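You operate a simulated robot arm through the tools that you are given. There is no shell and no other tool.

Carry out the task below with a simulated two-armed robot. There is one attempt and no reset: what you move stays moved.

TASK
Push the grey crate back to the collar and chock it with both wedges.
Fine: let the flap down to get at it; crate first, then each wedge pushed up to it, thin end first; flap shut again. Where these are worked on the way, their far stop is far enough and under half their travel is too little: collar flap.
Where things are to end (x, y in the base frame): grey crate within 20 mm of [970, 490].

The check looks at the end state, three seconds after you hand in, the way a careful person would. Anything else that was tipped, shoved, dropped, spilled or broken makes it a failure.

THE ROBOT
Two 7-joint arms with fingered hands on one trunk that stands fixed in place. Base frame: the origin is at the foot of the trunk, x ahead of it, y to its left, z up. Units: mm, rad, N and s.
The left shoulder is at [42, 163, 1061], the right one opposite. Each reaches about 1215 mm from its shoulder. Payload 4 kg a hand.
Tool frame (each hand has its own): the origin (TCP) lies between the finger pads and is the grasp point; the fingertips stand 36 mm ahead of it; z points along the fingers, y is the line along which they close. The gripper opens to 124 mm; its body begins 42 mm behind the TCP. The gripper is a hand of 4 fingers: y runs from the thumb to the fingers, the wrist lies at [-15, -99, -189] in the tool frame.
Orientation is that of the tool frame in the base frame, as a unit quaternion [x, y, z, w]. With the fingers straight down and the wrist toward the robot, the tool's x, y and z point along [0, 1, 0], [1, 0, 0] and [0, 0, -1] of the base frame.

THE INTERFACE
- The arms move only by the tool arm_command. It takes "left_increments", "right_increments" or both (then of equal length, played together; a hand with none holds still); each is a list of rows, each a list of 6 numbers: the shift along the base's x, y, z in m, then the turn, a rotation vector about the base's x, y, z in rad. In form: [[tx, ty, tz, rx, ry, rz], ...]. A call has 1 to 20 rows; each row is the pose to reach, as a shift and turn from the pose commanded when the call began. A row lasts 0.2 s, in which the tool goes at most 50 mm and 0.15 rad; a call with a longer step from one row to the next is refused whole. Where a pose cannot be reached the arm comes as near as it can. A force on the tool above 60 N (or 10 N above the force at the start of the call, whichever is more), or a blocked arm, ends the call early, and 0.2 s more pass. In this call time passes only in rows, and 0.2 s behind the last. The reply holds the time, the measured pose of the TCP, the force on the tool along the base axes, the opening and the grip force, in the units named above and with some noise, with the torque about the TCP (base axes, N m) and any sound that the robot's microphone picked up, and new pictures: "show" is both (left out), scene, wrist or none (wrist: the cameras of the hands that moved).
- Cameras (640 x 400 px; columns grow to the right, rows downward): "scene" is now at [134.1, 47.2, 1280.3]; the picture's right is [0.50, -0.86, -0.08], its down [-0.58, -0.27, -0.77] and it looks along [0.64, 0.43, -0.63] (base axes); focal length 316 px, centre (320, 200). "left" rides on the left gripper at [-75, -86, -123] in its tool frame; the picture's right is [-0.70, -0.34, 0.63], its down [0.65, -0.68, 0.35] and it looks along [0.32, 0.65, 0.69] (tool axes); focal length 275 px, centre (320, 200). "right" rides on the right gripper at [75, -86, -123] in its tool frame; the picture's right is [-0.70, 0.34, -0.63], its down [-0.64, -0.68, 0.35] and it looks along [-0.32, 0.65, 0.69] (tool axes); focal length 275 px, centre (320, 200). There is no depth. A picture from a camera that has moved, and an enlarged one, comes with that camera's place and axes in the base frame and with its lens.
- slide_trunk(by): moves the trunk up (or, below 0, down) by that many mm; the arms and the scene camera ride with it, the base frame stays. It gives what a move gives, with no picture.
- set_fingers(index, middle, ring, thumb_bend, thumb_turn, hand): sets how far each is bent, from 0 (flat) to 1 (curled in); at 0.3 the hand is open as for a grip, at 0.7 the pads meet at the TCP. One left out holds its place. A second passes; each finger stops where it meets its share of the squeeze, and holds until it gets a number again. It is the only way to open and close the hand. It gives what a move gives, with no picture; readings hold the bend of each and the force on the fingers (four entries, about 0 where the hand has none), thumb and palm. thumb_turn goes from beside the hand (0) to across from the fingers (1), as for a grip.
- head_to(pan, tilt): turns the head with the scene camera to pan (to the left, within 1.501 rad either way) and tilt (down, from -0.506 to 1.204), counted from straight ahead of the robot (the tilt from the chest, where the trunk bows). It gives what a move gives, and a new picture of the scene camera.
- zoom(camera, box): a new picture of the part [left, top, right, bottom] of that camera's present view, enlarged. No time passes.
- sign_off(): hands the job in; it is judged then, once.

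Places have to be worked out from the pictures, the camera data and where the tool is seen. Open the grippers and draw the arms clear of the work before you hand the job in, unless the task says otherwise.

The tools are called after "Emit:" by a JSON object that holds its "op" and its "data". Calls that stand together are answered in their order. arm_command: Moves the arms, as the interface text tells. Its arguments: {"type":"object","properties":{"left_increments":{"type":"array","items":{"type":"array","items":{"type":"number"}}},"right_increments":{"type":"array","items":{"type":"array","items":{"type":"number"}}},"show":{"type":"string","enum":["both","scene","wrist","none"]}},"required":[]} The other tools are called the same way: slide_trunk (by) moves the trunk up or down; set_fingers (index, middle, ring, thumb_bend, thumb_turn, hand) moves the fingers one by one; head_to (pan, tilt) turns the head that bears the scene camera; zoom (camera, box) takes an enlarged picture of a part of a camera's view; sign_off () hands the job in.

At the start:

```text
clock: 0.0
left_ee_pos: [568.3, 665.3, 904.4]
left_tool_rot: [0.707, 0.708, 0.0, 0.0]
left_wrist_force: [-0.3, -0.8, -0.4]
left_wrist_torque: [0.02, 0.0, 0.03]
left_width: 123.7
left_grip_force: 0.0
left_shape: jaw
left_bend: [0.3, 0.3, 0.3, 0.3, 0.98]
left_finger forces: [0.0, 0.0, 0.1, 0.0, 0.1, 0.0]
right_ee_pos: [736.0, -47.2, 933.6]
right_tool_rot: [0.707, 0.707, -0.001, -0.001]
right_wrist_force: [0.2, -1.0, 0.3]
right_wrist_torque: [-0.01, 0.0, 0.02]
right_width: 123.5
right_grip_force: 0.0
right_shape: jaw
right_bend: [0.3, 0.3, 0.3, 0.3, 0.98]
right_finger forces: [0.0, 0.0, 0.0, 0.0, 0.0, 0.0]
trunk travel left (down, up): [-225.0, 253.0]
head pan, tilt (commanded): [0.534, 0.555]
```

scene: 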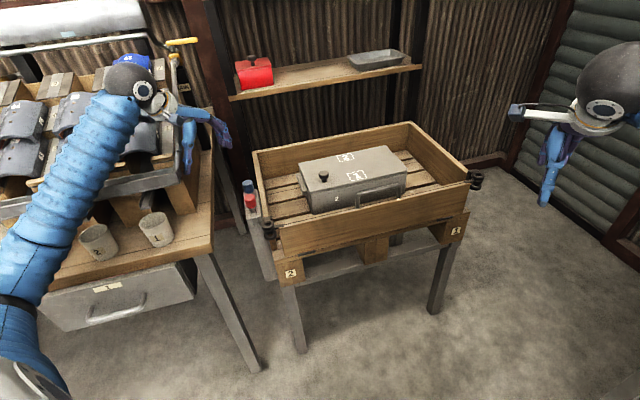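
right: 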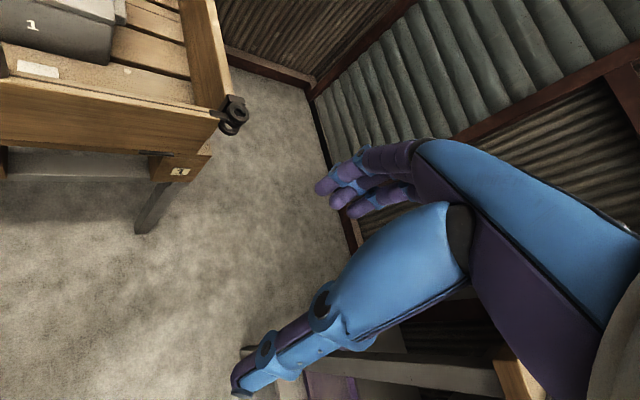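
left: 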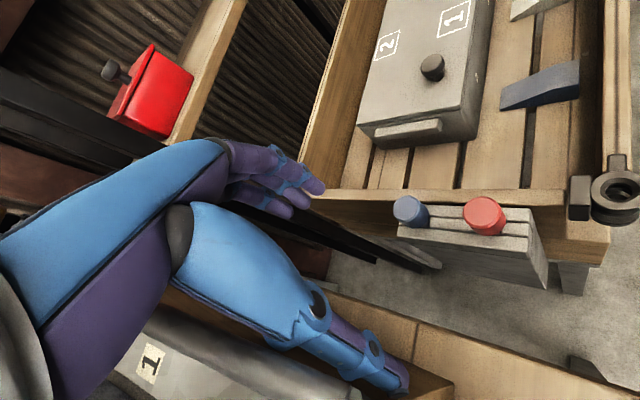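

I start with a closer look at the crate box, its flap and the wedges before moving anything.

Emit:
{"op": "zoom", "data": {"camera": "scene", "box": [230, 100, 490, 290]}}

Emit:
{"op": "zoom", "data": {"camera": "left", "box": [340, 0, 640, 300]}}

Emit:
{"op": "zoom", "data": {"camera": "right", "box": [0, 0, 280, 240]}}

```text
2.11 times, centred on (360, 195) of scene
camera zoom: at [134.1, 47.2, 1280.3], right [0.5, -0.86, -0.08], down [-0.58, -0.27, -0.77], along [0.64, 0.43, -0.63], focal length 665 px, centre (236, 210)
```

zoom: 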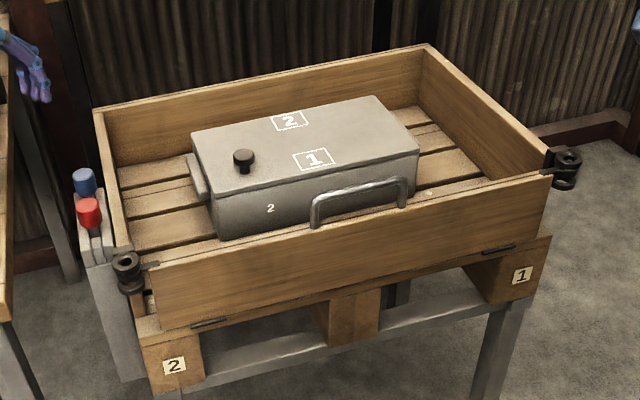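

```text
1.33 times, centred on (490, 150) of left
camera zoom: at [482.5, 590.6, 1028.4], right [-0.34, -0.7, -0.63], down [-0.68, 0.65, -0.35], along [0.65, 0.32, -0.69], focal length 367 px, centre (93, 267)
```

zoom: 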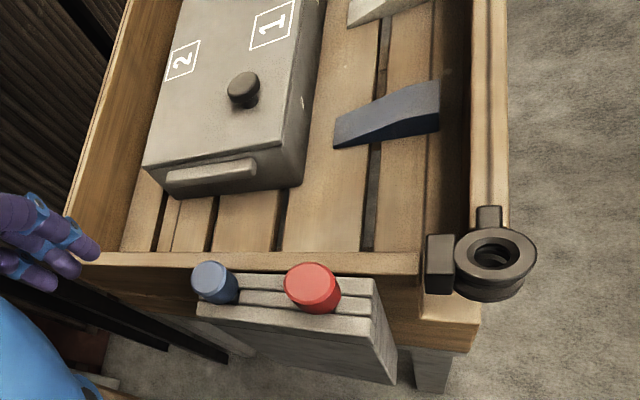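

```text
1.67 times, centred on (140, 120) of right
camera zoom: at [651.3, 25.2, 1057.0], right [0.34, -0.7, 0.63], down [-0.68, -0.64, -0.35], along [0.65, -0.32, -0.69], focal length 459 px, centre (620, 333)
```

zoom: 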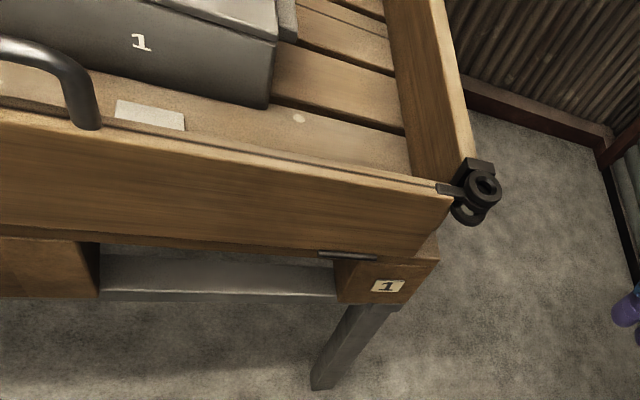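

The collar is about 45° to the base: its flap runs roughly from [547, 494] to [981, 65] at z≈720–740. I'll look more closely at the corner fittings, the handle and the hinges.

Emit:
{"op": "zoom", "data": {"camera": "scene", "box": [236, 170, 316, 250]}}

Emit:
{"op": "zoom", "data": {"camera": "scene", "box": [430, 150, 500, 220]}}

Emit:
{"op": "zoom", "data": {"camera": "left", "box": [540, 140, 640, 240]}}

Emit:
{"op": "zoom", "data": {"camera": "right", "box": [180, 70, 280, 170]}}

Emit:
{"op": "zoom", "data": {"camera": "left", "box": [480, 0, 640, 120]}}

```text
5.00 times, centred on (276, 210) of scene
camera zoom: at [134.1, 47.2, 1280.3], right [0.5, -0.86, -0.08], down [-0.58, -0.27, -0.77], along [0.64, 0.43, -0.63], focal length 1580 px, centre (540, 150)
```

zoom: 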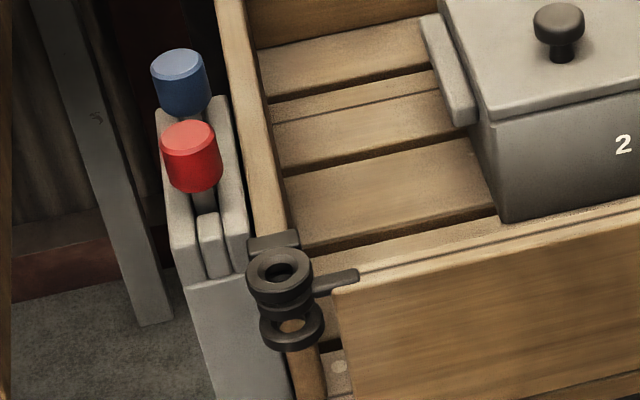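

```text
5.71 times, centred on (465, 185) of scene
camera zoom: at [134.1, 47.2, 1280.3], right [0.5, -0.86, -0.08], down [-0.58, -0.27, -0.77], along [0.64, 0.43, -0.63], focal length 1805 px, centre (-509, 286)
```

zoom: 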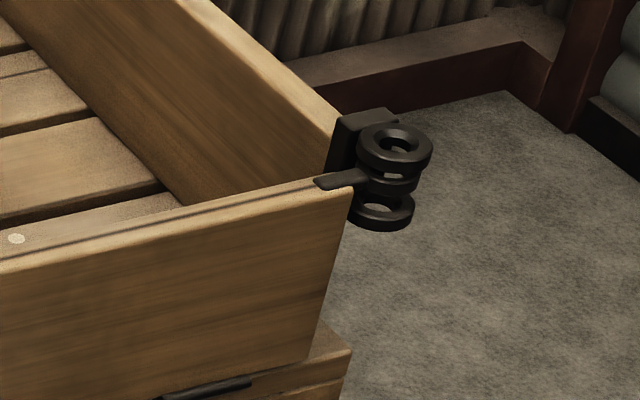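

```text
4.00 times, centred on (590, 190) of left
camera zoom: at [482.5, 590.6, 1028.4], right [-0.34, -0.7, -0.63], down [-0.68, 0.65, -0.35], along [0.65, 0.32, -0.69], focal length 1101 px, centre (-760, 240)
```

zoom: 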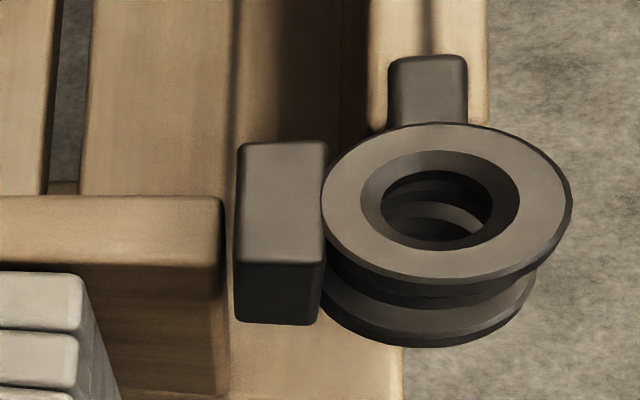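

```text
4.00 times, centred on (230, 120) of right
camera zoom: at [651.3, 25.2, 1057.0], right [0.34, -0.7, 0.63], down [-0.68, -0.64, -0.35], along [0.65, -0.32, -0.69], focal length 1101 px, centre (680, 520)
```

zoom: 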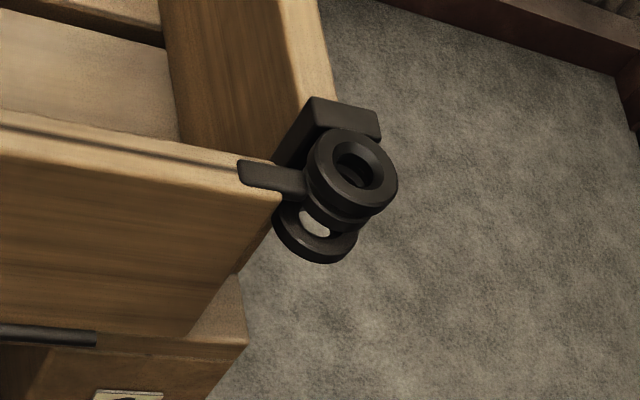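

```text
3.33 times, centred on (560, 60) of left
camera zoom: at [482.5, 590.6, 1028.4], right [-0.34, -0.7, -0.63], down [-0.68, 0.65, -0.35], along [0.65, 0.32, -0.69], focal length 918 px, centre (-480, 667)
```

zoom: 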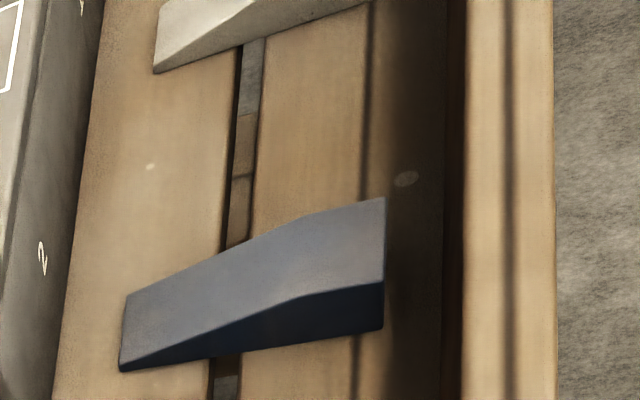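

The corner rings are empty pin-eyes (their pins sit in the rack on the left side), so the flap looks unpinned. I check how the handle sits and look at the hinge line.

Emit:
{"op": "zoom", "data": {"camera": "scene", "box": [340, 160, 430, 220]}}

Emit:
{"op": "zoom", "data": {"camera": "right", "box": [0, 0, 120, 110]}}

Emit:
{"op": "zoom", "data": {"camera": "scene", "box": [260, 220, 480, 340]}}

Emit:
{"op": "head_to", "data": {"pan": 0.45, "tilt": 0.75}}

```text
6.67 times, centred on (385, 190) of scene
camera zoom: at [134.1, 47.2, 1280.3], right [0.5, -0.86, -0.08], down [-0.58, -0.27, -0.77], along [0.64, 0.43, -0.63], focal length 2106 px, centre (-113, 267)
```

zoom: 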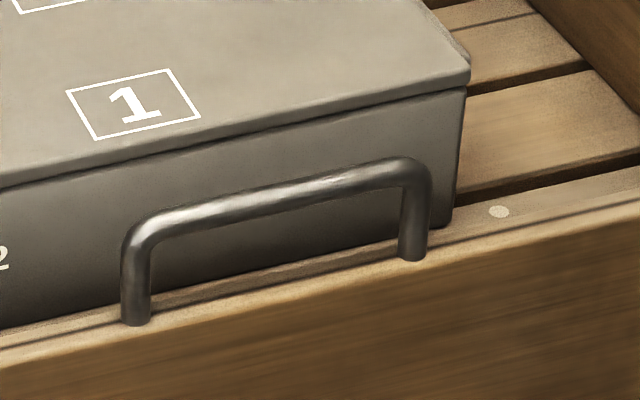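

```text
3.64 times, centred on (60, 55) of right
camera zoom: at [651.3, 25.2, 1057.0], right [0.34, -0.7, 0.63], down [-0.68, -0.64, -0.35], along [0.65, -0.32, -0.69], focal length 1001 px, centre (1266, 727)
```

zoom: 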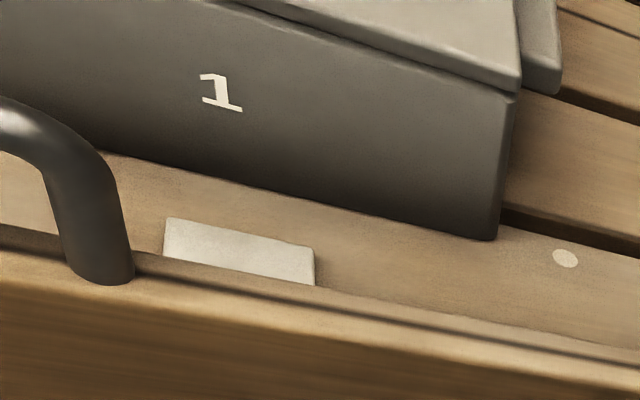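

```text
2.91 times, centred on (370, 280) of scene
camera zoom: at [134.1, 47.2, 1280.3], right [0.5, -0.86, -0.08], down [-0.58, -0.27, -0.77], along [0.64, 0.43, -0.63], focal length 919 px, centre (174, -33)
```

zoom: 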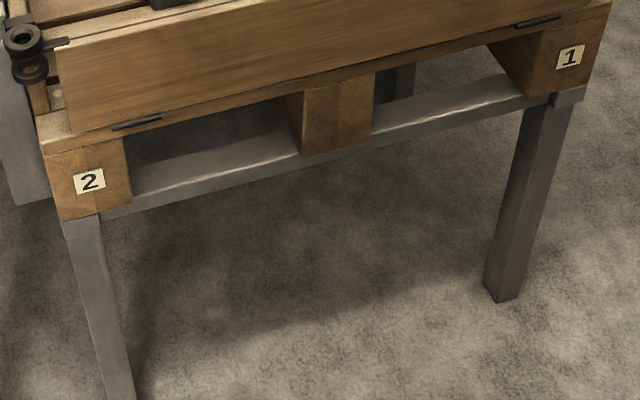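

```text
clock: 0.7
left_ee_pos: [567.2, 665.7, 905.0]
left_tool_rot: [0.707, 0.707, 0.0, 0.0]
left_wrist_force: [-0.3, -0.5, 0.0]
left_wrist_torque: [0.01, 0.03, 0.01]
left_width: 123.7
left_grip_force: 0.0
left_shape: jaw
left_bend: [0.3, 0.3, 0.3, 0.3, 0.98]
left_finger forces: [0.0, 0.0, 0.0, 0.0, 0.0, 0.0]
right_ee_pos: [735.8, -48.8, 934.2]
right_tool_rot: [0.707, 0.707, 0.0, 0.0]
right_wrist_force: [1.1, 0.4, 0.0]
right_wrist_torque: [0.02, 0.01, 0.03]
right_width: 123.6
right_grip_force: 0.0
right_shape: jaw
right_bend: [0.3, 0.3, 0.3, 0.3, 0.98]
right_finger forces: [0.0, 0.0, 0.0, 0.0, 0.1, 0.1]
trunk travel left (down, up): [-225.0, 253.0]
head pan, tilt (commanded): [0.45, 0.75]
camera scene: at [129.0, 37.6, 1264.1], right [0.43, -0.9, -0.07], down [-0.72, -0.3, -0.63], along [0.55, 0.32, -0.77], focal length 316 px, centre (320, 200)
```

scene: 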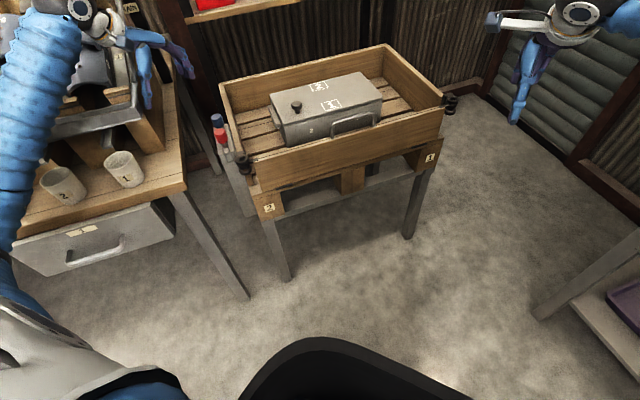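

The flap handle is a U standing on the flap's top edge: crossbar centre about [761, 279, 757], running along [0.71, −0.71], with the hinge near z≈600. I bring the right hand above it, yawed 45° so the fingers close across the bar.

Emit:
{"op": "arm_command", "data": {"right_increments": [[0.003, 0.04, 0, 0, 0, 0.1], [0.006, 0.08, -0.01, 0, 0, 0.2], [0.009, 0.12, -0.02, 0, 0, 0.3], [0.012, 0.16, -0.03, 0, 0, 0.4], [0.015, 0.2, -0.04, 0, 0, 0.5], [0.018, 0.24, -0.05, 0, 0, 0.6], [0.021, 0.28, -0.06, 0, 0, 0.7], [0.025, 0.326, -0.07, 0, 0, 0.785]], "show": "both"}}

```text
clock: 2.5
left_ee_pos: [569.6, 665.8, 903.6]
left_tool_rot: [0.707, 0.707, -0.001, 0.001]
left_wrist_force: [-0.8, 0.1, -0.4]
left_wrist_torque: [0.0, 0.0, -0.01]
left_width: 123.7
left_grip_force: 0.0
left_shape: jaw
left_bend: [0.3, 0.3, 0.3, 0.3, 0.98]
left_finger forces: [0.0, 0.0, 0.0, 0.0, 0.0, 0.0]
right_ee_pos: [763.0, 279.5, 862.8]
right_tool_rot: [0.384, 0.924, -0.002, 0.0]
right_wrist_force: [-0.7, 1.0, -0.3]
right_wrist_torque: [-0.06, 0.02, 0.0]
right_width: 123.5
right_grip_force: 0.1
right_shape: jaw
right_bend: [0.3, 0.3, 0.3, 0.3, 0.98]
right_finger forces: [0.0, 0.0, 0.0, 0.1, 0.1, 0.0]
trunk travel left (down, up): [-225.0, 253.0]
head pan, tilt (commanded): [0.45, 0.75]
camera scene: at [129.3, 38.9, 1263.9], right [0.43, -0.9, -0.07], down [-0.72, -0.3, -0.63], along [0.55, 0.32, -0.78], focal length 316 px, centre (320, 200)
camera right: at [649.0, 269.8, 984.1], right [0.73, -0.25, 0.63], down [-0.03, -0.94, -0.34], along [0.68, 0.23, -0.69], focal length 275 px, centre (320, 200)
```

scene: 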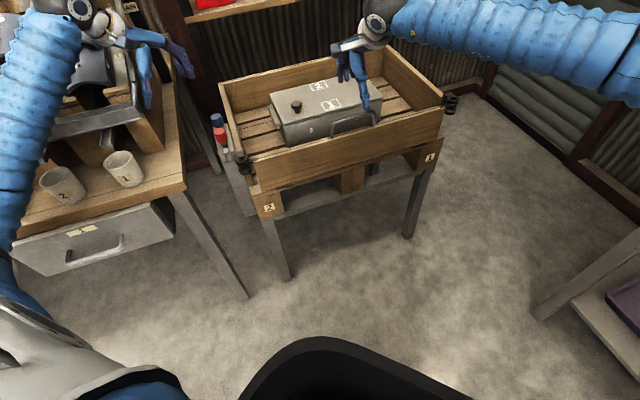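
right: 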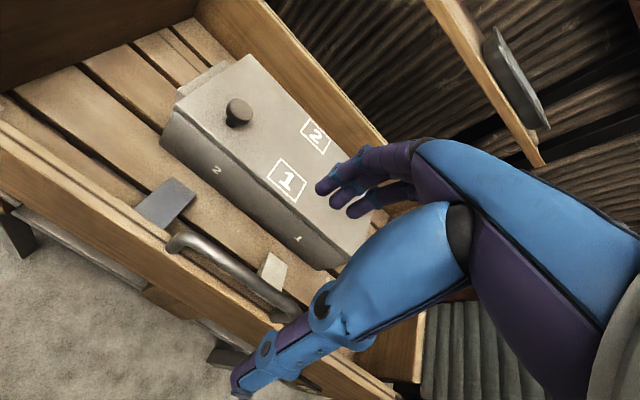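

The right hand hovers above the handle at z≈863. I zoom the right camera to refine where the bar and wedges lie relative to the hand.

Emit:
{"op": "zoom", "data": {"camera": "right", "box": [100, 150, 340, 390]}}

Emit:
{"op": "zoom", "data": {"camera": "scene", "box": [260, 0, 460, 170]}}

```text
1.67 times, centred on (220, 270) of right
camera zoom: at [649.0, 269.8, 984.1], right [0.73, -0.25, 0.63], down [-0.03, -0.94, -0.34], along [0.68, 0.23, -0.69], focal length 459 px, centre (487, 83)
```

zoom: 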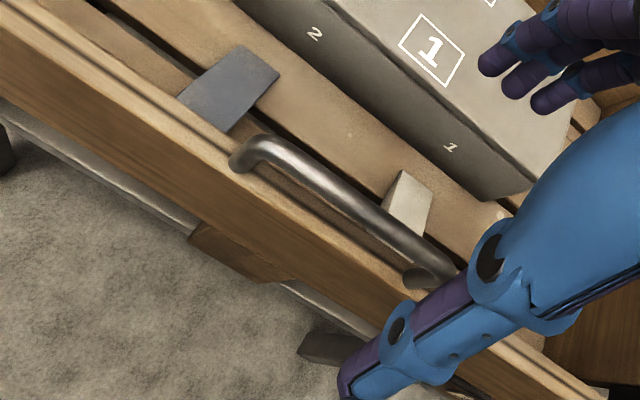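

```text
2.35 times, centred on (360, 85) of scene
camera zoom: at [129.3, 38.9, 1263.9], right [0.43, -0.9, -0.07], down [-0.72, -0.3, -0.63], along [0.55, 0.32, -0.78], focal length 743 px, centre (226, 471)
```

zoom: 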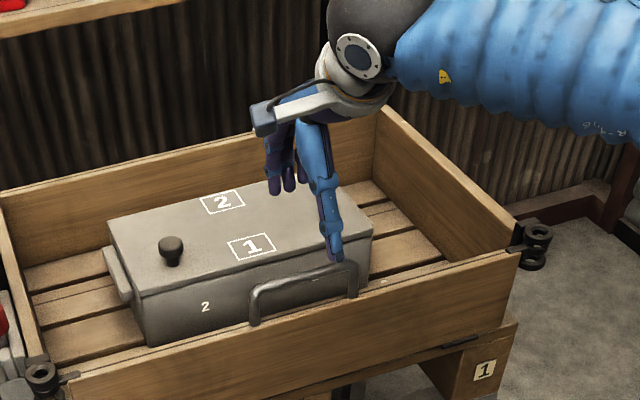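

The bar sits about 3 mm nearer than the TCP line, close enough. I lower the right hand so the bar lies just ahead of the TCP, between thumb and fingers, with tips above the flap edge.

Emit:
{"op": "arm_command", "data": {"right_increments": [[-0.001, 0, -0.02, 0, 0, 0], [-0.002, 0, -0.04, 0, 0, 0], [-0.003, 0, -0.06, 0, 0, 0], [-0.004, 0, -0.08, 0, 0, 0], [-0.004, 0, -0.092, 0, 0, 0]], "show": "both"}}

```text
clock: 3.7
left_ee_pos: [568.6, 665.6, 903.3]
left_tool_rot: [0.707, 0.707, 0.0, 0.0]
left_wrist_force: [-0.2, 0.3, 0.7]
left_wrist_torque: [0.03, 0.03, 0.01]
left_width: 123.6
left_grip_force: 0.0
left_shape: jaw
left_bend: [0.3, 0.3, 0.3, 0.3, 0.98]
left_finger forces: [0.0, 0.0, 0.0, 0.0, 0.0, 0.0]
right_ee_pos: [757.4, 277.8, 773.6]
right_tool_rot: [0.383, 0.924, -0.001, 0.0]
right_wrist_force: [-0.3, -0.2, -1.1]
right_wrist_torque: [0.01, 0.02, 0.0]
right_width: 123.7
right_grip_force: 0.1
right_shape: jaw
right_bend: [0.3, 0.3, 0.3, 0.3, 0.98]
right_finger forces: [0.0, 0.0, 0.0, 0.0, 0.1, 0.1]
trunk travel left (down, up): [-225.0, 253.0]
head pan, tilt (commanded): [0.45, 0.75]
camera scene: at [129.2, 37.8, 1264.0], right [0.43, -0.9, -0.07], down [-0.72, -0.3, -0.63], along [0.55, 0.32, -0.78], focal length 316 px, centre (320, 200)
camera right: at [644.6, 269.6, 894.5], right [0.73, -0.25, 0.63], down [-0.03, -0.94, -0.35], along [0.68, 0.24, -0.69], focal length 275 px, centre (320, 200)
```

scene: 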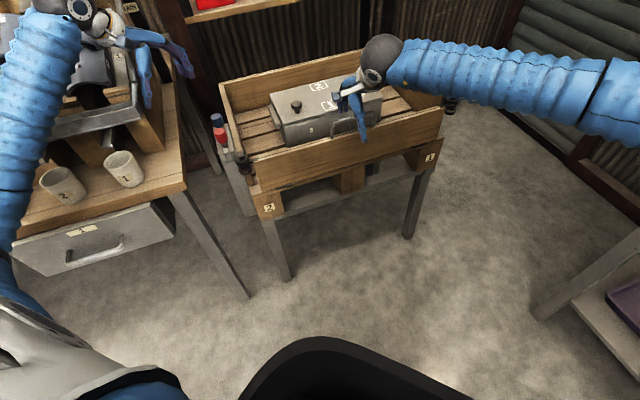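
right: 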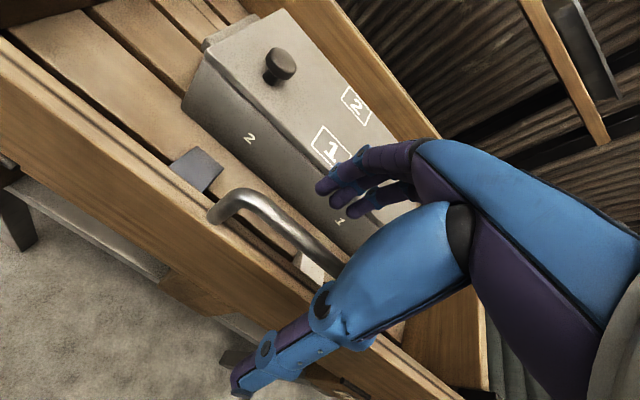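

The bar lies between thumb and fingers. I lower another 8 mm, then close the fingers around the bar.

Emit:
{"op": "arm_command", "data": {"right_increments": [[0.001, 0.001, -0.008, 0, 0, 0]], "show": "none"}}

Emit:
{"op": "set_fingers", "data": {"hand": "right", "index": 0.65, "middle": 0.65, "ring": 0.65, "thumb_bend": 0.65, "thumb_turn": 1.0}}

Emit:
{"op": "zoom", "data": {"camera": "right", "box": [160, 120, 480, 400]}}

```text
clock: 4.1
left_ee_pos: [568.2, 665.5, 904.6]
left_tool_rot: [0.707, 0.708, 0.0, 0.0]
left_wrist_force: [-0.2, 0.3, 0.1]
left_wrist_torque: [-0.02, -0.01, -0.03]
left_width: 123.5
left_grip_force: 0.1
left_shape: jaw
left_bend: [0.3, 0.3, 0.3, 0.3, 0.98]
left_finger forces: [0.1, 0.1, 0.0, 0.1, 0.0, 0.0]
right_ee_pos: [757.8, 280.2, 765.2]
right_tool_rot: [0.383, 0.924, -0.001, 0.0]
right_wrist_force: [1.5, 0.3, -0.1]
right_wrist_torque: [0.0, 0.03, -0.02]
right_width: 123.8
right_grip_force: 0.0
right_shape: jaw
right_bend: [0.3, 0.3, 0.3, 0.3, 0.98]
right_finger forces: [0.0, 0.0, 0.0, 0.1, 0.0, 0.0]
trunk travel left (down, up): [-225.0, 253.0]
head pan, tilt (commanded): [0.45, 0.75]
```

```text
clock: 5.1
left_ee_pos: [567.7, 666.0, 905.5]
left_tool_rot: [0.707, 0.707, 0.001, 0.001]
left_wrist_force: [-0.4, -1.1, 0.5]
left_wrist_torque: [-0.02, 0.03, -0.01]
left_width: 123.5
left_grip_force: 0.1
left_shape: jaw
left_bend: [0.3, 0.3, 0.3, 0.3, 0.98]
left_finger forces: [0.1, 0.1, 0.0, 0.0, 0.1, 0.0]
right_ee_pos: [758.2, 279.6, 765.0]
right_tool_rot: [0.383, 0.924, -0.001, -0.001]
right_wrist_force: [-5.4, -4.6, -1.0]
right_wrist_torque: [0.02, -0.02, 0.01]
right_width: 22.5
right_grip_force: 3.0
right_shape: fingers
right_bend: [0.65, 0.65, 0.65, 0.63, 1.0]
right_finger forces: [0.1, 0.0, 0.0, 0.0, 7.1, 0.0]
trunk travel left (down, up): [-225.0, 253.0]
head pan, tilt (commanded): [0.45, 0.75]
```

```text
1.43 times, centred on (320, 260) of right
camera zoom: at [644.6, 270.4, 886.7], right [0.73, -0.25, 0.63], down [-0.03, -0.94, -0.35], along [0.68, 0.23, -0.69], focal length 393 px, centre (320, 114)
```

zoom: 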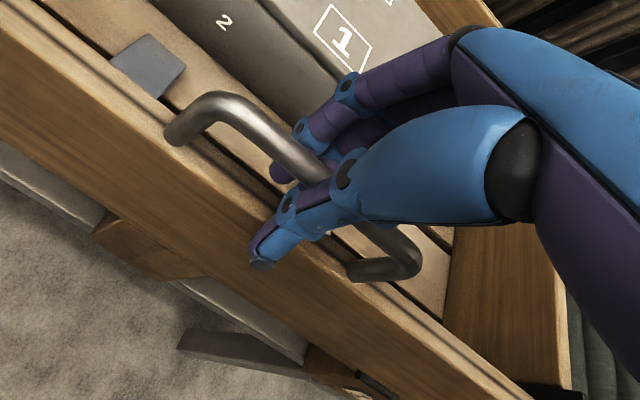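

The bar is caged with a little slack (thumb touches it lightly). I start letting the flap down along its arc about the hinge, first about 20°, tilting the hand by half the angle.

Emit:
{"op": "arm_command", "data": {"right_increments": [[-0.006, -0.006, 0, 0.0154, -0.0154, 0], [-0.015, -0.015, 0, 0.0309, -0.0309, 0], [-0.025, -0.025, -0.001, 0.0617, -0.0617, 0], [-0.0345, -0.0345, -0.003, 0.0926, -0.0926, 0], [-0.044, -0.044, -0.006, 0.1234, -0.1234, 0]], "show": "both"}}

```text
clock: 6.3
left_ee_pos: [567.2, 665.7, 904.1]
left_tool_rot: [0.707, 0.707, 0.0, -0.001]
left_wrist_force: [0.1, -0.9, -0.4]
left_wrist_torque: [-0.02, 0.02, 0.0]
left_width: 123.8
left_grip_force: 0.1
left_shape: jaw
left_bend: [0.3, 0.3, 0.3, 0.3, 0.98]
left_finger forces: [0.0, 0.0, 0.1, 0.0, 0.0, 0.0]
right_ee_pos: [715.3, 235.5, 758.4]
right_tool_rot: [0.381, 0.92, 0.08, 0.034]
right_wrist_force: [-0.4, -0.3, -0.6]
right_wrist_torque: [0.03, 0.01, -0.01]
right_width: 17.0
right_grip_force: 0.3
right_shape: fingers
right_bend: [0.65, 0.65, 0.65, 0.65, 1.0]
right_finger forces: [0.0, 0.0, 0.1, 0.0, 0.5, 0.0]
trunk travel left (down, up): [-225.0, 253.0]
head pan, tilt (commanded): [0.45, 0.75]
camera scene: at [129.0, 37.3, 1264.0], right [0.43, -0.9, -0.07], down [-0.72, -0.3, -0.63], along [0.55, 0.32, -0.77], focal length 316 px, centre (320, 200)
camera right: at [586.4, 211.8, 864.8], right [0.65, -0.34, 0.68], down [0.02, -0.89, -0.46], along [0.76, 0.31, -0.57], focal length 275 px, centre (320, 200)
```

scene: 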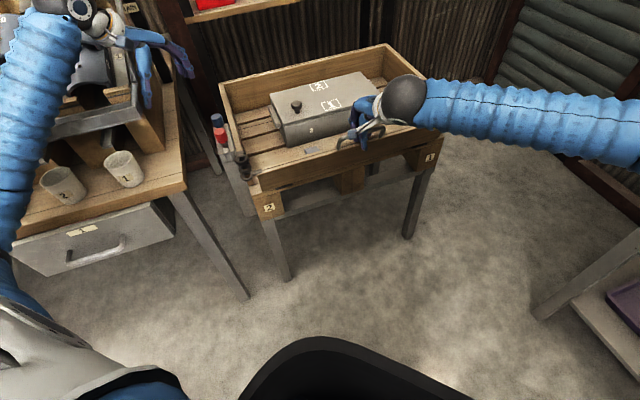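
right: 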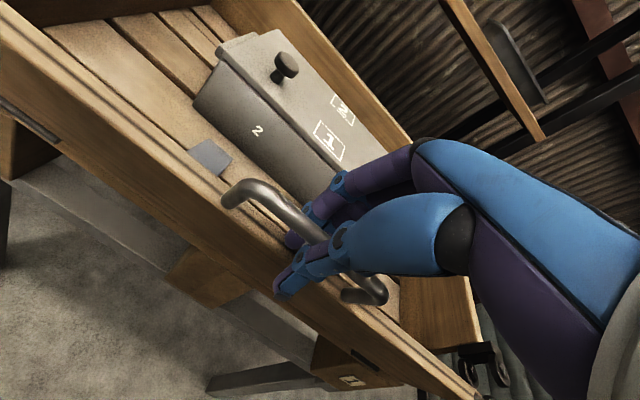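

The flap follows with nearly no force. I continue the arc to about 60°.

Emit:
{"op": "arm_command", "data": {"right_increments": [[-0.0092, -0.0092, -0.0044, 0.0309, -0.0309, 0], [-0.018, -0.018, -0.01, 0.0617, -0.0617, 0], [-0.0265, -0.0265, -0.0166, 0.0926, -0.0926, 0], [-0.0346, -0.0346, -0.0243, 0.1234, -0.1234, 0], [-0.0421, -0.0421, -0.0329, 0.1543, -0.1543, 0], [-0.0491, -0.0491, -0.0424, 0.1851, -0.1851, 0], [-0.0555, -0.0555, -0.0528, 0.216, -0.216, 0], [-0.0612, -0.0612, -0.0639, 0.2468, -0.2468, 0]], "show": "both"}}

```text
clock: 8.3
left_ee_pos: [566.4, 668.1, 904.4]
left_tool_rot: [0.707, 0.707, -0.001, 0.0]
left_wrist_force: [0.3, 0.8, 0.6]
left_wrist_torque: [-0.04, -0.01, 0.01]
left_width: 123.6
left_grip_force: 0.1
left_shape: jaw
left_bend: [0.3, 0.3, 0.3, 0.3, 0.98]
left_finger forces: [0.0, 0.0, 0.0, 0.0, 0.0, 0.0]
right_ee_pos: [698.4, 173.8, 781.8]
right_tool_rot: [0.351, 0.884, 0.263, 0.16]
right_wrist_force: [0.2, -0.2, -0.3]
right_wrist_torque: [-0.02, 0.03, -0.03]
right_width: 16.3
right_grip_force: 0.0
right_shape: fingers
right_bend: [0.65, 0.65, 0.65, 0.65, 1.0]
right_finger forces: [0.0, 0.0, 0.0, 0.0, 0.1, 0.0]
trunk travel left (down, up): [-225.0, 253.0]
head pan, tilt (commanded): [0.45, 0.75]
stopped in row 8 (right hand): the arm was blocked; the commanded pose is now the measured one
camera scene: at [128.2, 39.1, 1264.3], right [0.43, -0.9, -0.06], down [-0.72, -0.3, -0.63], along [0.55, 0.32, -0.77], focal length 316 px, centre (320, 200)
camera right: at [542.7, 129.3, 823.9], right [0.37, -0.51, 0.78], down [0.25, -0.75, -0.61], along [0.89, 0.42, -0.15], focal length 275 px, centre (320, 200)
```

scene: 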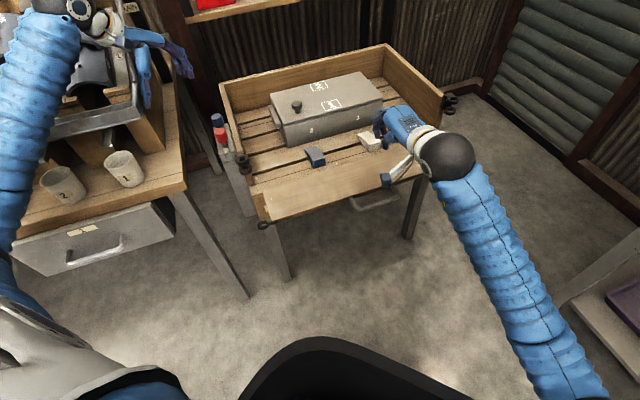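
right: 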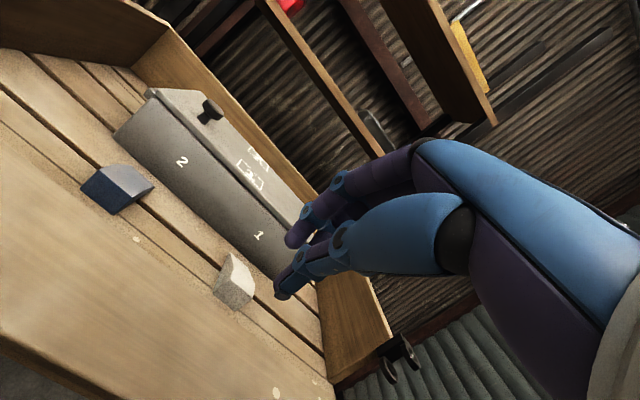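

The flap has swung down fully and slipped from the hand; the right arm hit a limit but is free in the air. I lift the right hand clear and untilt it, then look at the open collar.

Emit:
{"op": "arm_command", "data": {"right_increments": [[0, -0.01, 0.03, -0.05, 0.05, 0], [0, -0.02, 0.06, -0.1, 0.1, 0], [0, -0.03, 0.09, -0.15, 0.15, 0], [0, -0.05, 0.12, -0.2, 0.2, 0], [0, -0.08, 0.14, -0.25, 0.25, 0], [0, -0.12, 0.15, -0.3, 0.3, 0], [0, -0.165, 0.16, -0.35, 0.35, 0], [0, -0.21, 0.16, -0.4, 0.4, 0]], "show": "both"}}

```text
clock: 10.1
left_ee_pos: [568.1, 666.0, 906.2]
left_tool_rot: [0.707, 0.707, 0.0, 0.0]
left_wrist_force: [-0.5, -0.1, 1.0]
left_wrist_torque: [0.0, 0.01, -0.03]
left_width: 123.5
left_grip_force: 0.0
left_shape: jaw
left_bend: [0.3, 0.3, 0.3, 0.3, 0.98]
left_finger forces: [0.0, 0.0, 0.0, 0.0, 0.0, 0.0]
right_ee_pos: [700.4, -37.0, 938.7]
right_tool_rot: [0.359, 0.932, 0.008, 0.047]
right_wrist_force: [0.3, -0.1, 0.3]
right_wrist_torque: [0.01, -0.04, 0.01]
right_width: 16.3
right_grip_force: 0.1
right_shape: fingers
right_bend: [0.65, 0.65, 0.65, 0.65, 1.0]
right_finger forces: [0.0, 0.0, 0.1, 0.0, 0.1, 0.0]
trunk travel left (down, up): [-225.0, 253.0]
head pan, tilt (commanded): [0.45, 0.75]
camera scene: at [128.7, 36.9, 1264.1], right [0.43, -0.9, -0.07], down [-0.72, -0.3, -0.63], along [0.55, 0.32, -0.77], focal length 316 px, centre (320, 200)
camera right: at [574.7, -49.5, 1050.2], right [0.68, -0.2, 0.7], down [0.05, -0.94, -0.33], along [0.73, 0.26, -0.63], focal length 275 px, centre (320, 200)
```

scene: 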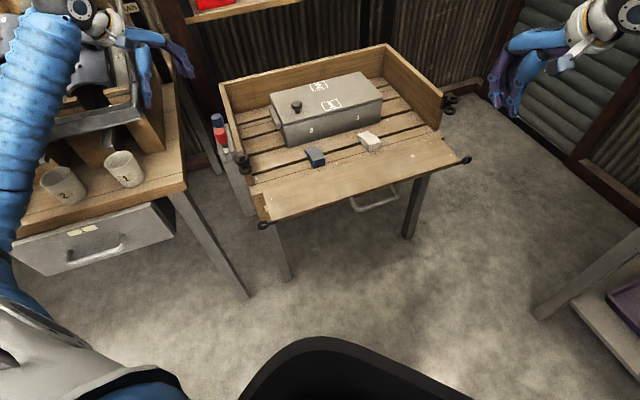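
right: 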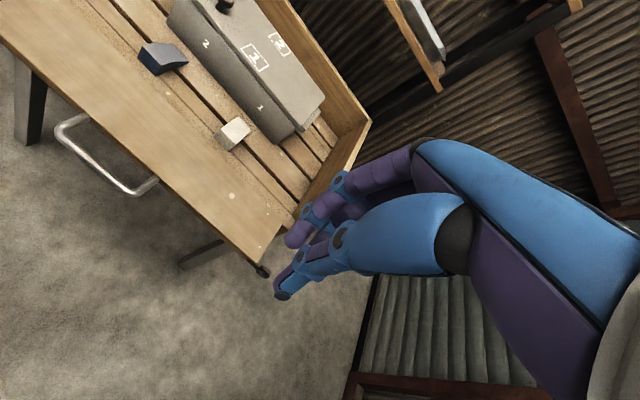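

The flap is down and open. I zoom in to measure the crate, the wedges and the lowered flap.

Emit:
{"op": "zoom", "data": {"camera": "scene", "box": [210, 30, 480, 230]}}

Emit:
{"op": "zoom", "data": {"camera": "right", "box": [0, 0, 380, 280]}}

Emit:
{"op": "zoom", "data": {"camera": "left", "box": [340, 0, 640, 280]}}

```text
2.00 times, centred on (345, 130) of scene
camera zoom: at [128.7, 36.9, 1264.1], right [0.43, -0.9, -0.07], down [-0.72, -0.3, -0.63], along [0.55, 0.32, -0.77], focal length 632 px, centre (270, 340)
```

zoom: 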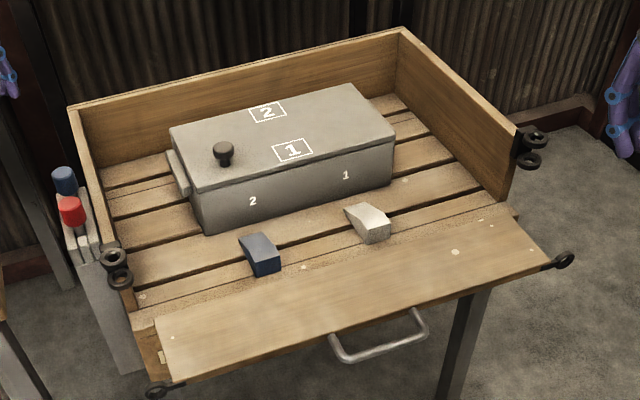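

```text
1.43 times, centred on (190, 140) of right
camera zoom: at [574.7, -49.5, 1050.2], right [0.68, -0.2, 0.7], down [0.05, -0.94, -0.33], along [0.73, 0.26, -0.63], focal length 393 px, centre (506, 286)
```

zoom: 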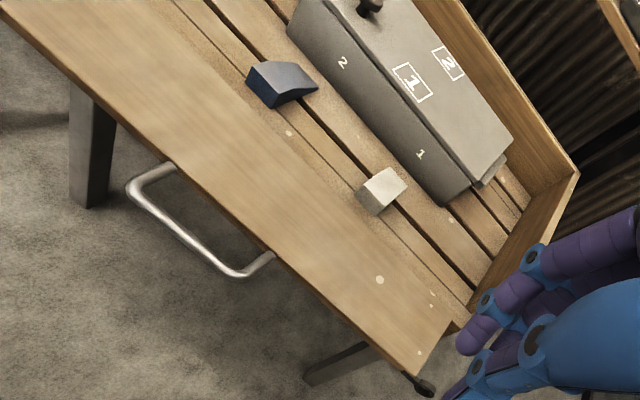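

```text
1.43 times, centred on (490, 140) of left
camera zoom: at [481.7, 590.3, 1029.0], right [-0.34, -0.7, -0.63], down [-0.68, 0.65, -0.35], along [0.65, 0.32, -0.69], focal length 393 px, centre (77, 286)
```

zoom: 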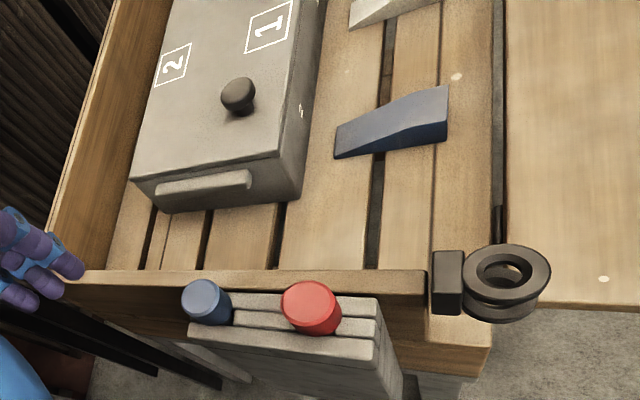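

The deck is at z≈600, the crate front face at about 150 mm inside the flap line, wedges thin-end toward the crate at ±90 mm either side. I bring the right hand (yaw 45°, fingers down) over the gap between the wedges, in front of the crate.

Emit:
{"op": "arm_command", "data": {"right_increments": [[0.01, 0.036, 0, 0.002, 0.009, -0.005], [0.02, 0.072, 0, 0.004, 0.019, -0.01], [0.03, 0.108, 0, 0.006, 0.028, -0.015], [0.041, 0.144, 0, 0.008, 0.037, -0.02], [0.052, 0.18, -0.01, 0.011, 0.047, -0.025], [0.062, 0.216, -0.03, 0.013, 0.056, -0.03], [0.072, 0.252, -0.06, 0.015, 0.065, -0.035], [0.083, 0.288, -0.09, 0.017, 0.074, -0.04], [0.093, 0.324, -0.12, 0.019, 0.084, -0.045], [0.103, 0.358, -0.145, 0.021, 0.093, -0.05]], "show": "both"}}

Emit:
{"op": "set_fingers", "data": {"hand": "right", "index": 0.75, "middle": 0.75, "ring": 0.75, "thumb_bend": 0.75, "thumb_turn": 1.0}}

Emit:
{"op": "zoom", "data": {"camera": "scene", "box": [260, 20, 480, 200]}}

Emit:
{"op": "zoom", "data": {"camera": "right", "box": [0, 0, 640, 400]}}

```text
clock: 12.3
left_ee_pos: [569.1, 666.1, 903.3]
left_tool_rot: [0.708, 0.707, 0.0, 0.002]
left_wrist_force: [-0.4, 0.6, 1.1]
left_wrist_torque: [-0.01, -0.02, 0.01]
left_width: 123.7
left_grip_force: 0.0
left_shape: jaw
left_bend: [0.3, 0.3, 0.3, 0.3, 0.98]
left_finger forces: [0.0, 0.1, 0.0, 0.0, 0.1, 0.0]
right_ee_pos: [800.7, 318.1, 793.7]
right_tool_rot: [0.383, 0.924, 0.0, 0.001]
right_wrist_force: [-0.8, -0.1, -0.7]
right_wrist_torque: [0.02, 0.0, -0.03]
right_width: 16.0
right_grip_force: 0.0
right_shape: fingers
right_bend: [0.65, 0.65, 0.65, 0.65, 1.0]
right_finger forces: [0.1, 0.0, 0.0, 0.0, 0.1, 0.0]
trunk travel left (down, up): [-225.0, 253.0]
head pan, tilt (commanded): [0.45, 0.75]
camera scene: at [129.3, 38.4, 1263.9], right [0.43, -0.9, -0.07], down [-0.72, -0.3, -0.63], along [0.55, 0.32, -0.78], focal length 316 px, centre (320, 200)
camera right: at [688.1, 309.2, 915.8], right [0.73, -0.25, 0.64], down [-0.03, -0.94, -0.35], along [0.68, 0.24, -0.69], focal length 275 px, centre (320, 200)
```

scene: 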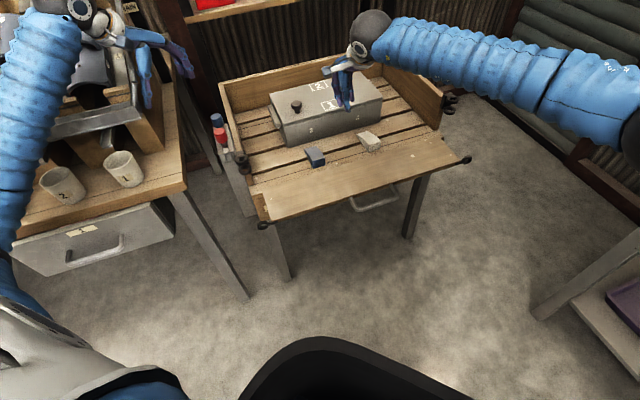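
right: 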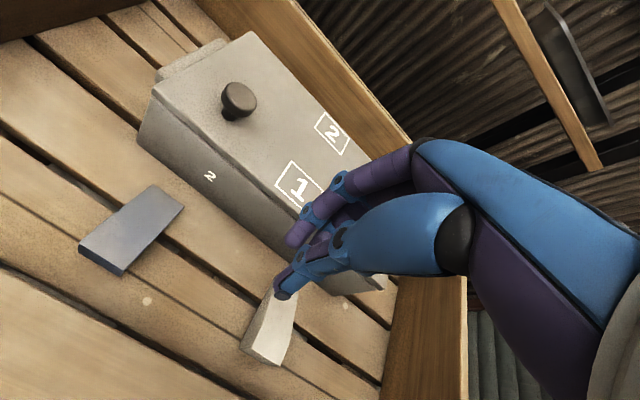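

```text
clock: 13.3
left_ee_pos: [568.5, 666.0, 904.8]
left_tool_rot: [0.707, 0.707, 0.0, 0.0]
left_wrist_force: [-0.2, -0.2, -0.5]
left_wrist_torque: [-0.02, -0.02, 0.03]
left_width: 123.8
left_grip_force: 0.0
left_shape: jaw
left_bend: [0.3, 0.3, 0.3, 0.3, 0.98]
left_finger forces: [0.0, 0.1, 0.0, 0.0, 0.0, 0.0]
right_ee_pos: [800.9, 318.4, 794.7]
right_tool_rot: [0.383, 0.924, 0.001, 0.001]
right_wrist_force: [-0.2, 0.2, 0.4]
right_wrist_torque: [0.0, -0.01, 0.03]
right_width: 0.2
right_grip_force: 0.0
right_shape: fingers
right_bend: [0.73, 0.74, 0.75, 0.72, 1.0]
right_finger forces: [0.0, 0.1, 0.0, 0.0, 0.0, 0.2]
trunk travel left (down, up): [-225.0, 253.0]
head pan, tilt (commanded): [0.45, 0.75]
```

```text
2.22 times, centred on (370, 110) of scene
camera zoom: at [129.0, 37.7, 1264.0], right [0.43, -0.9, -0.07], down [-0.72, -0.3, -0.63], along [0.55, 0.32, -0.77], focal length 702 px, centre (209, 400)
```

zoom: 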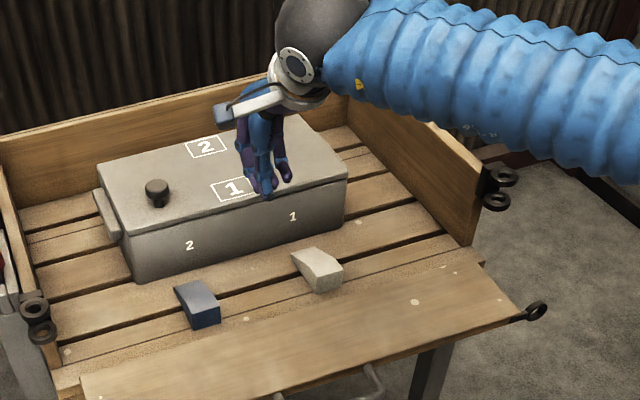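

```text
1.00 times, centred on (320, 200) of right (not enlarged: the box is as wide or as high as the picture)
camera zoom: at [687.5, 308.9, 916.4], right [0.73, -0.25, 0.64], down [-0.03, -0.94, -0.35], along [0.68, 0.24, -0.69], focal length 275 px, centre (320, 200)
```

zoom: 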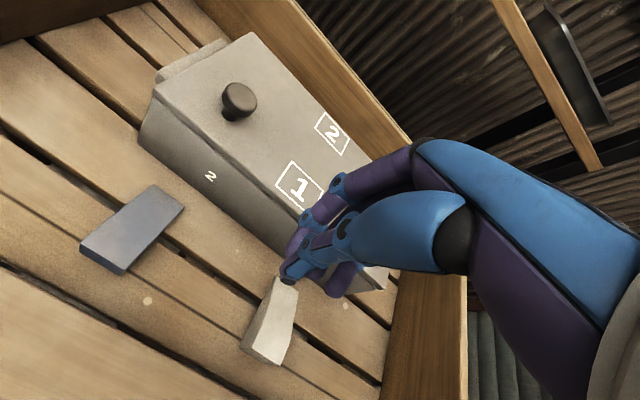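

The hand is closed and centred between the wedges, well short of the crate. I lower it to z≈650 in front of the crate's front face.

Emit:
{"op": "arm_command", "data": {"right_increments": [[0, 0, -0.03, 0, 0, 0], [0, 0, -0.06, 0, 0, 0], [0, 0, -0.09, 0, 0, 0], [0, 0, -0.12, 0, 0, 0], [0, 0, -0.145, 0, 0, 0]], "show": "both"}}

Emit:
{"op": "zoom", "data": {"camera": "scene", "box": [260, 20, 480, 200]}}

```text
clock: 14.5
left_ee_pos: [568.0, 667.0, 904.7]
left_tool_rot: [0.707, 0.707, 0.001, 0.0]
left_wrist_force: [0.5, -0.2, -0.5]
left_wrist_torque: [0.0, 0.01, 0.02]
left_width: 123.8
left_grip_force: 0.2
left_shape: jaw
left_bend: [0.3, 0.3, 0.3, 0.3, 0.98]
left_finger forces: [0.1, 0.0, 0.1, 0.0, 0.0, 0.1]
right_ee_pos: [800.9, 318.6, 647.4]
right_tool_rot: [0.382, 0.924, 0.0, 0.0]
right_wrist_force: [0.5, 0.3, 0.6]
right_wrist_torque: [0.01, 0.02, -0.01]
right_width: 0.1
right_grip_force: 0.0
right_shape: fingers
right_bend: [0.73, 0.74, 0.75, 0.72, 1.0]
right_finger forces: [0.0, 0.0, 0.1, 0.0, 0.0, 0.1]
trunk travel left (down, up): [-225.0, 253.0]
head pan, tilt (commanded): [0.45, 0.75]
camera scene: at [129.4, 37.9, 1263.9], right [0.43, -0.9, -0.07], down [-0.72, -0.3, -0.63], along [0.55, 0.32, -0.78], focal length 316 px, centre (320, 200)
camera right: at [687.6, 309.6, 769.4], right [0.73, -0.25, 0.63], down [-0.03, -0.94, -0.35], along [0.68, 0.24, -0.69], focal length 275 px, centre (320, 200)
```

scene: 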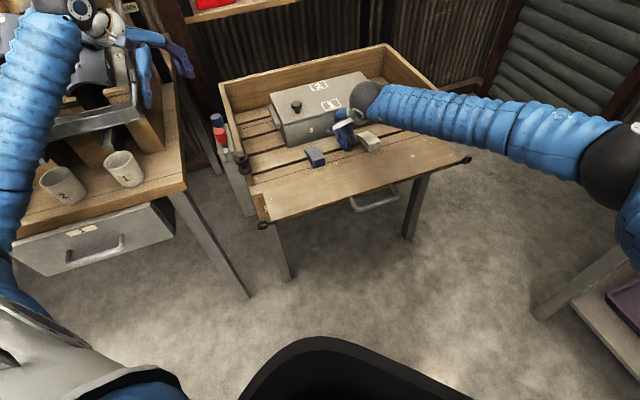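
right: 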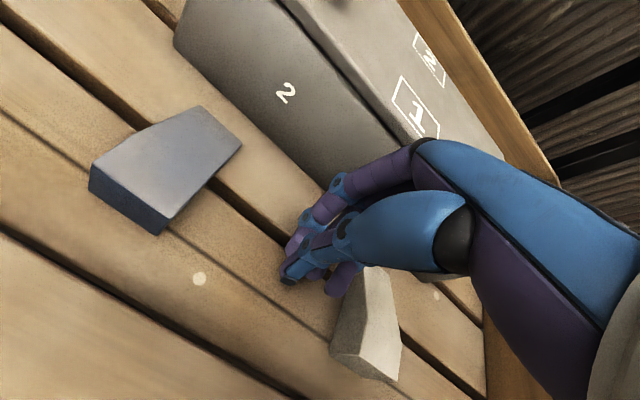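

```text
2.22 times, centred on (370, 110) of scene
camera zoom: at [129.4, 37.9, 1263.9], right [0.43, -0.9, -0.07], down [-0.72, -0.3, -0.63], along [0.55, 0.32, -0.78], focal length 702 px, centre (209, 400)
```

zoom: 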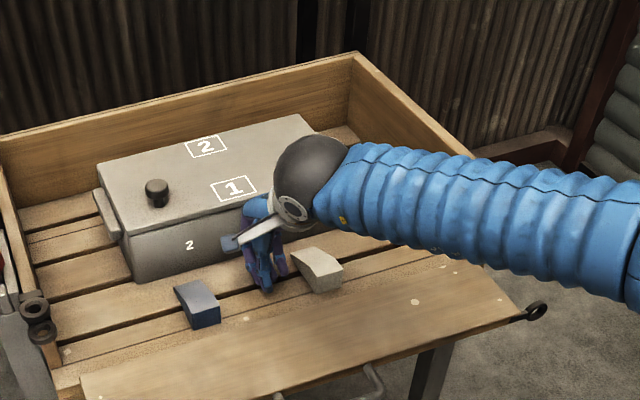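

The crate front face is about 143 mm inside; the TCP is at 56 mm. I advance along the inward direction [0.707, 0.707] slowly and watch for contact.

Emit:
{"op": "arm_command", "data": {"right_increments": [[0.007, 0.007, 0, 0, 0, 0], [0.014, 0.014, 0, 0, 0, 0], [0.021, 0.021, 0, 0, 0, 0], [0.028, 0.028, 0, 0, 0, 0], [0.035, 0.035, 0, 0, 0, 0]], "show": "both"}}

```text
clock: 15.7
left_ee_pos: [566.8, 664.9, 904.2]
left_tool_rot: [0.708, 0.706, 0.001, 0.0]
left_wrist_force: [0.7, 0.0, -0.2]
left_wrist_torque: [-0.03, -0.02, 0.01]
left_width: 123.5
left_grip_force: 0.0
left_shape: jaw
left_bend: [0.3, 0.3, 0.3, 0.3, 0.98]
left_finger forces: [0.1, 0.1, 0.0, 0.1, 0.0, 0.1]
right_ee_pos: [837.1, 353.0, 649.1]
right_tool_rot: [0.383, 0.924, 0.0, 0.001]
right_wrist_force: [-1.0, 0.1, -1.6]
right_wrist_torque: [0.02, 0.02, 0.02]
right_width: 0.4
right_grip_force: 0.7
right_shape: fingers
right_bend: [0.73, 0.74, 0.75, 0.72, 1.0]
right_finger forces: [0.0, 1.5, 0.0, 0.1, 0.0, 0.0]
trunk travel left (down, up): [-225.0, 253.0]
head pan, tilt (commanded): [0.45, 0.75]
camera scene: at [129.0, 37.8, 1264.0], right [0.43, -0.9, -0.07], down [-0.72, -0.3, -0.63], along [0.55, 0.32, -0.78], focal length 316 px, centre (320, 200)
camera right: at [723.4, 345.6, 771.0], right [0.73, -0.25, 0.64], down [-0.03, -0.94, -0.35], along [0.68, 0.24, -0.69], focal length 275 px, centre (320, 200)
```

scene: 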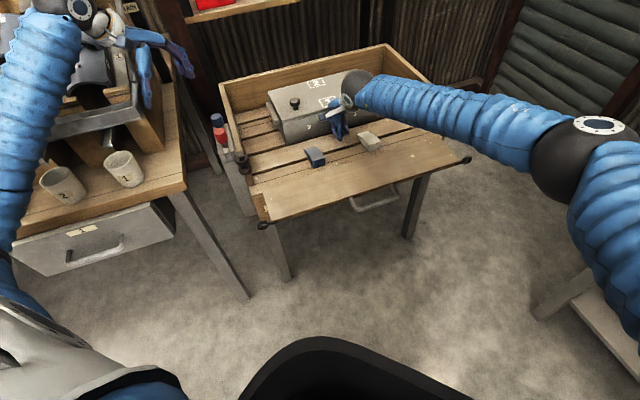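
right: 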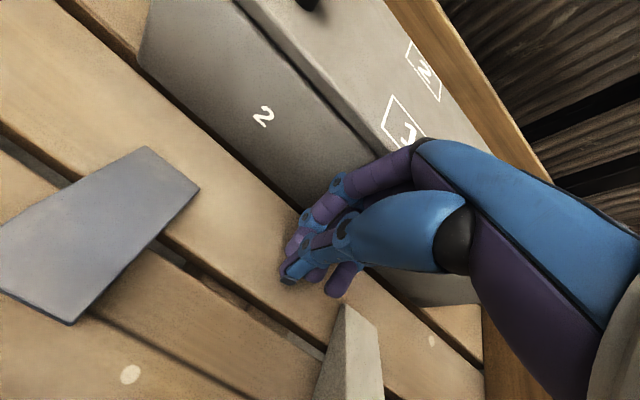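

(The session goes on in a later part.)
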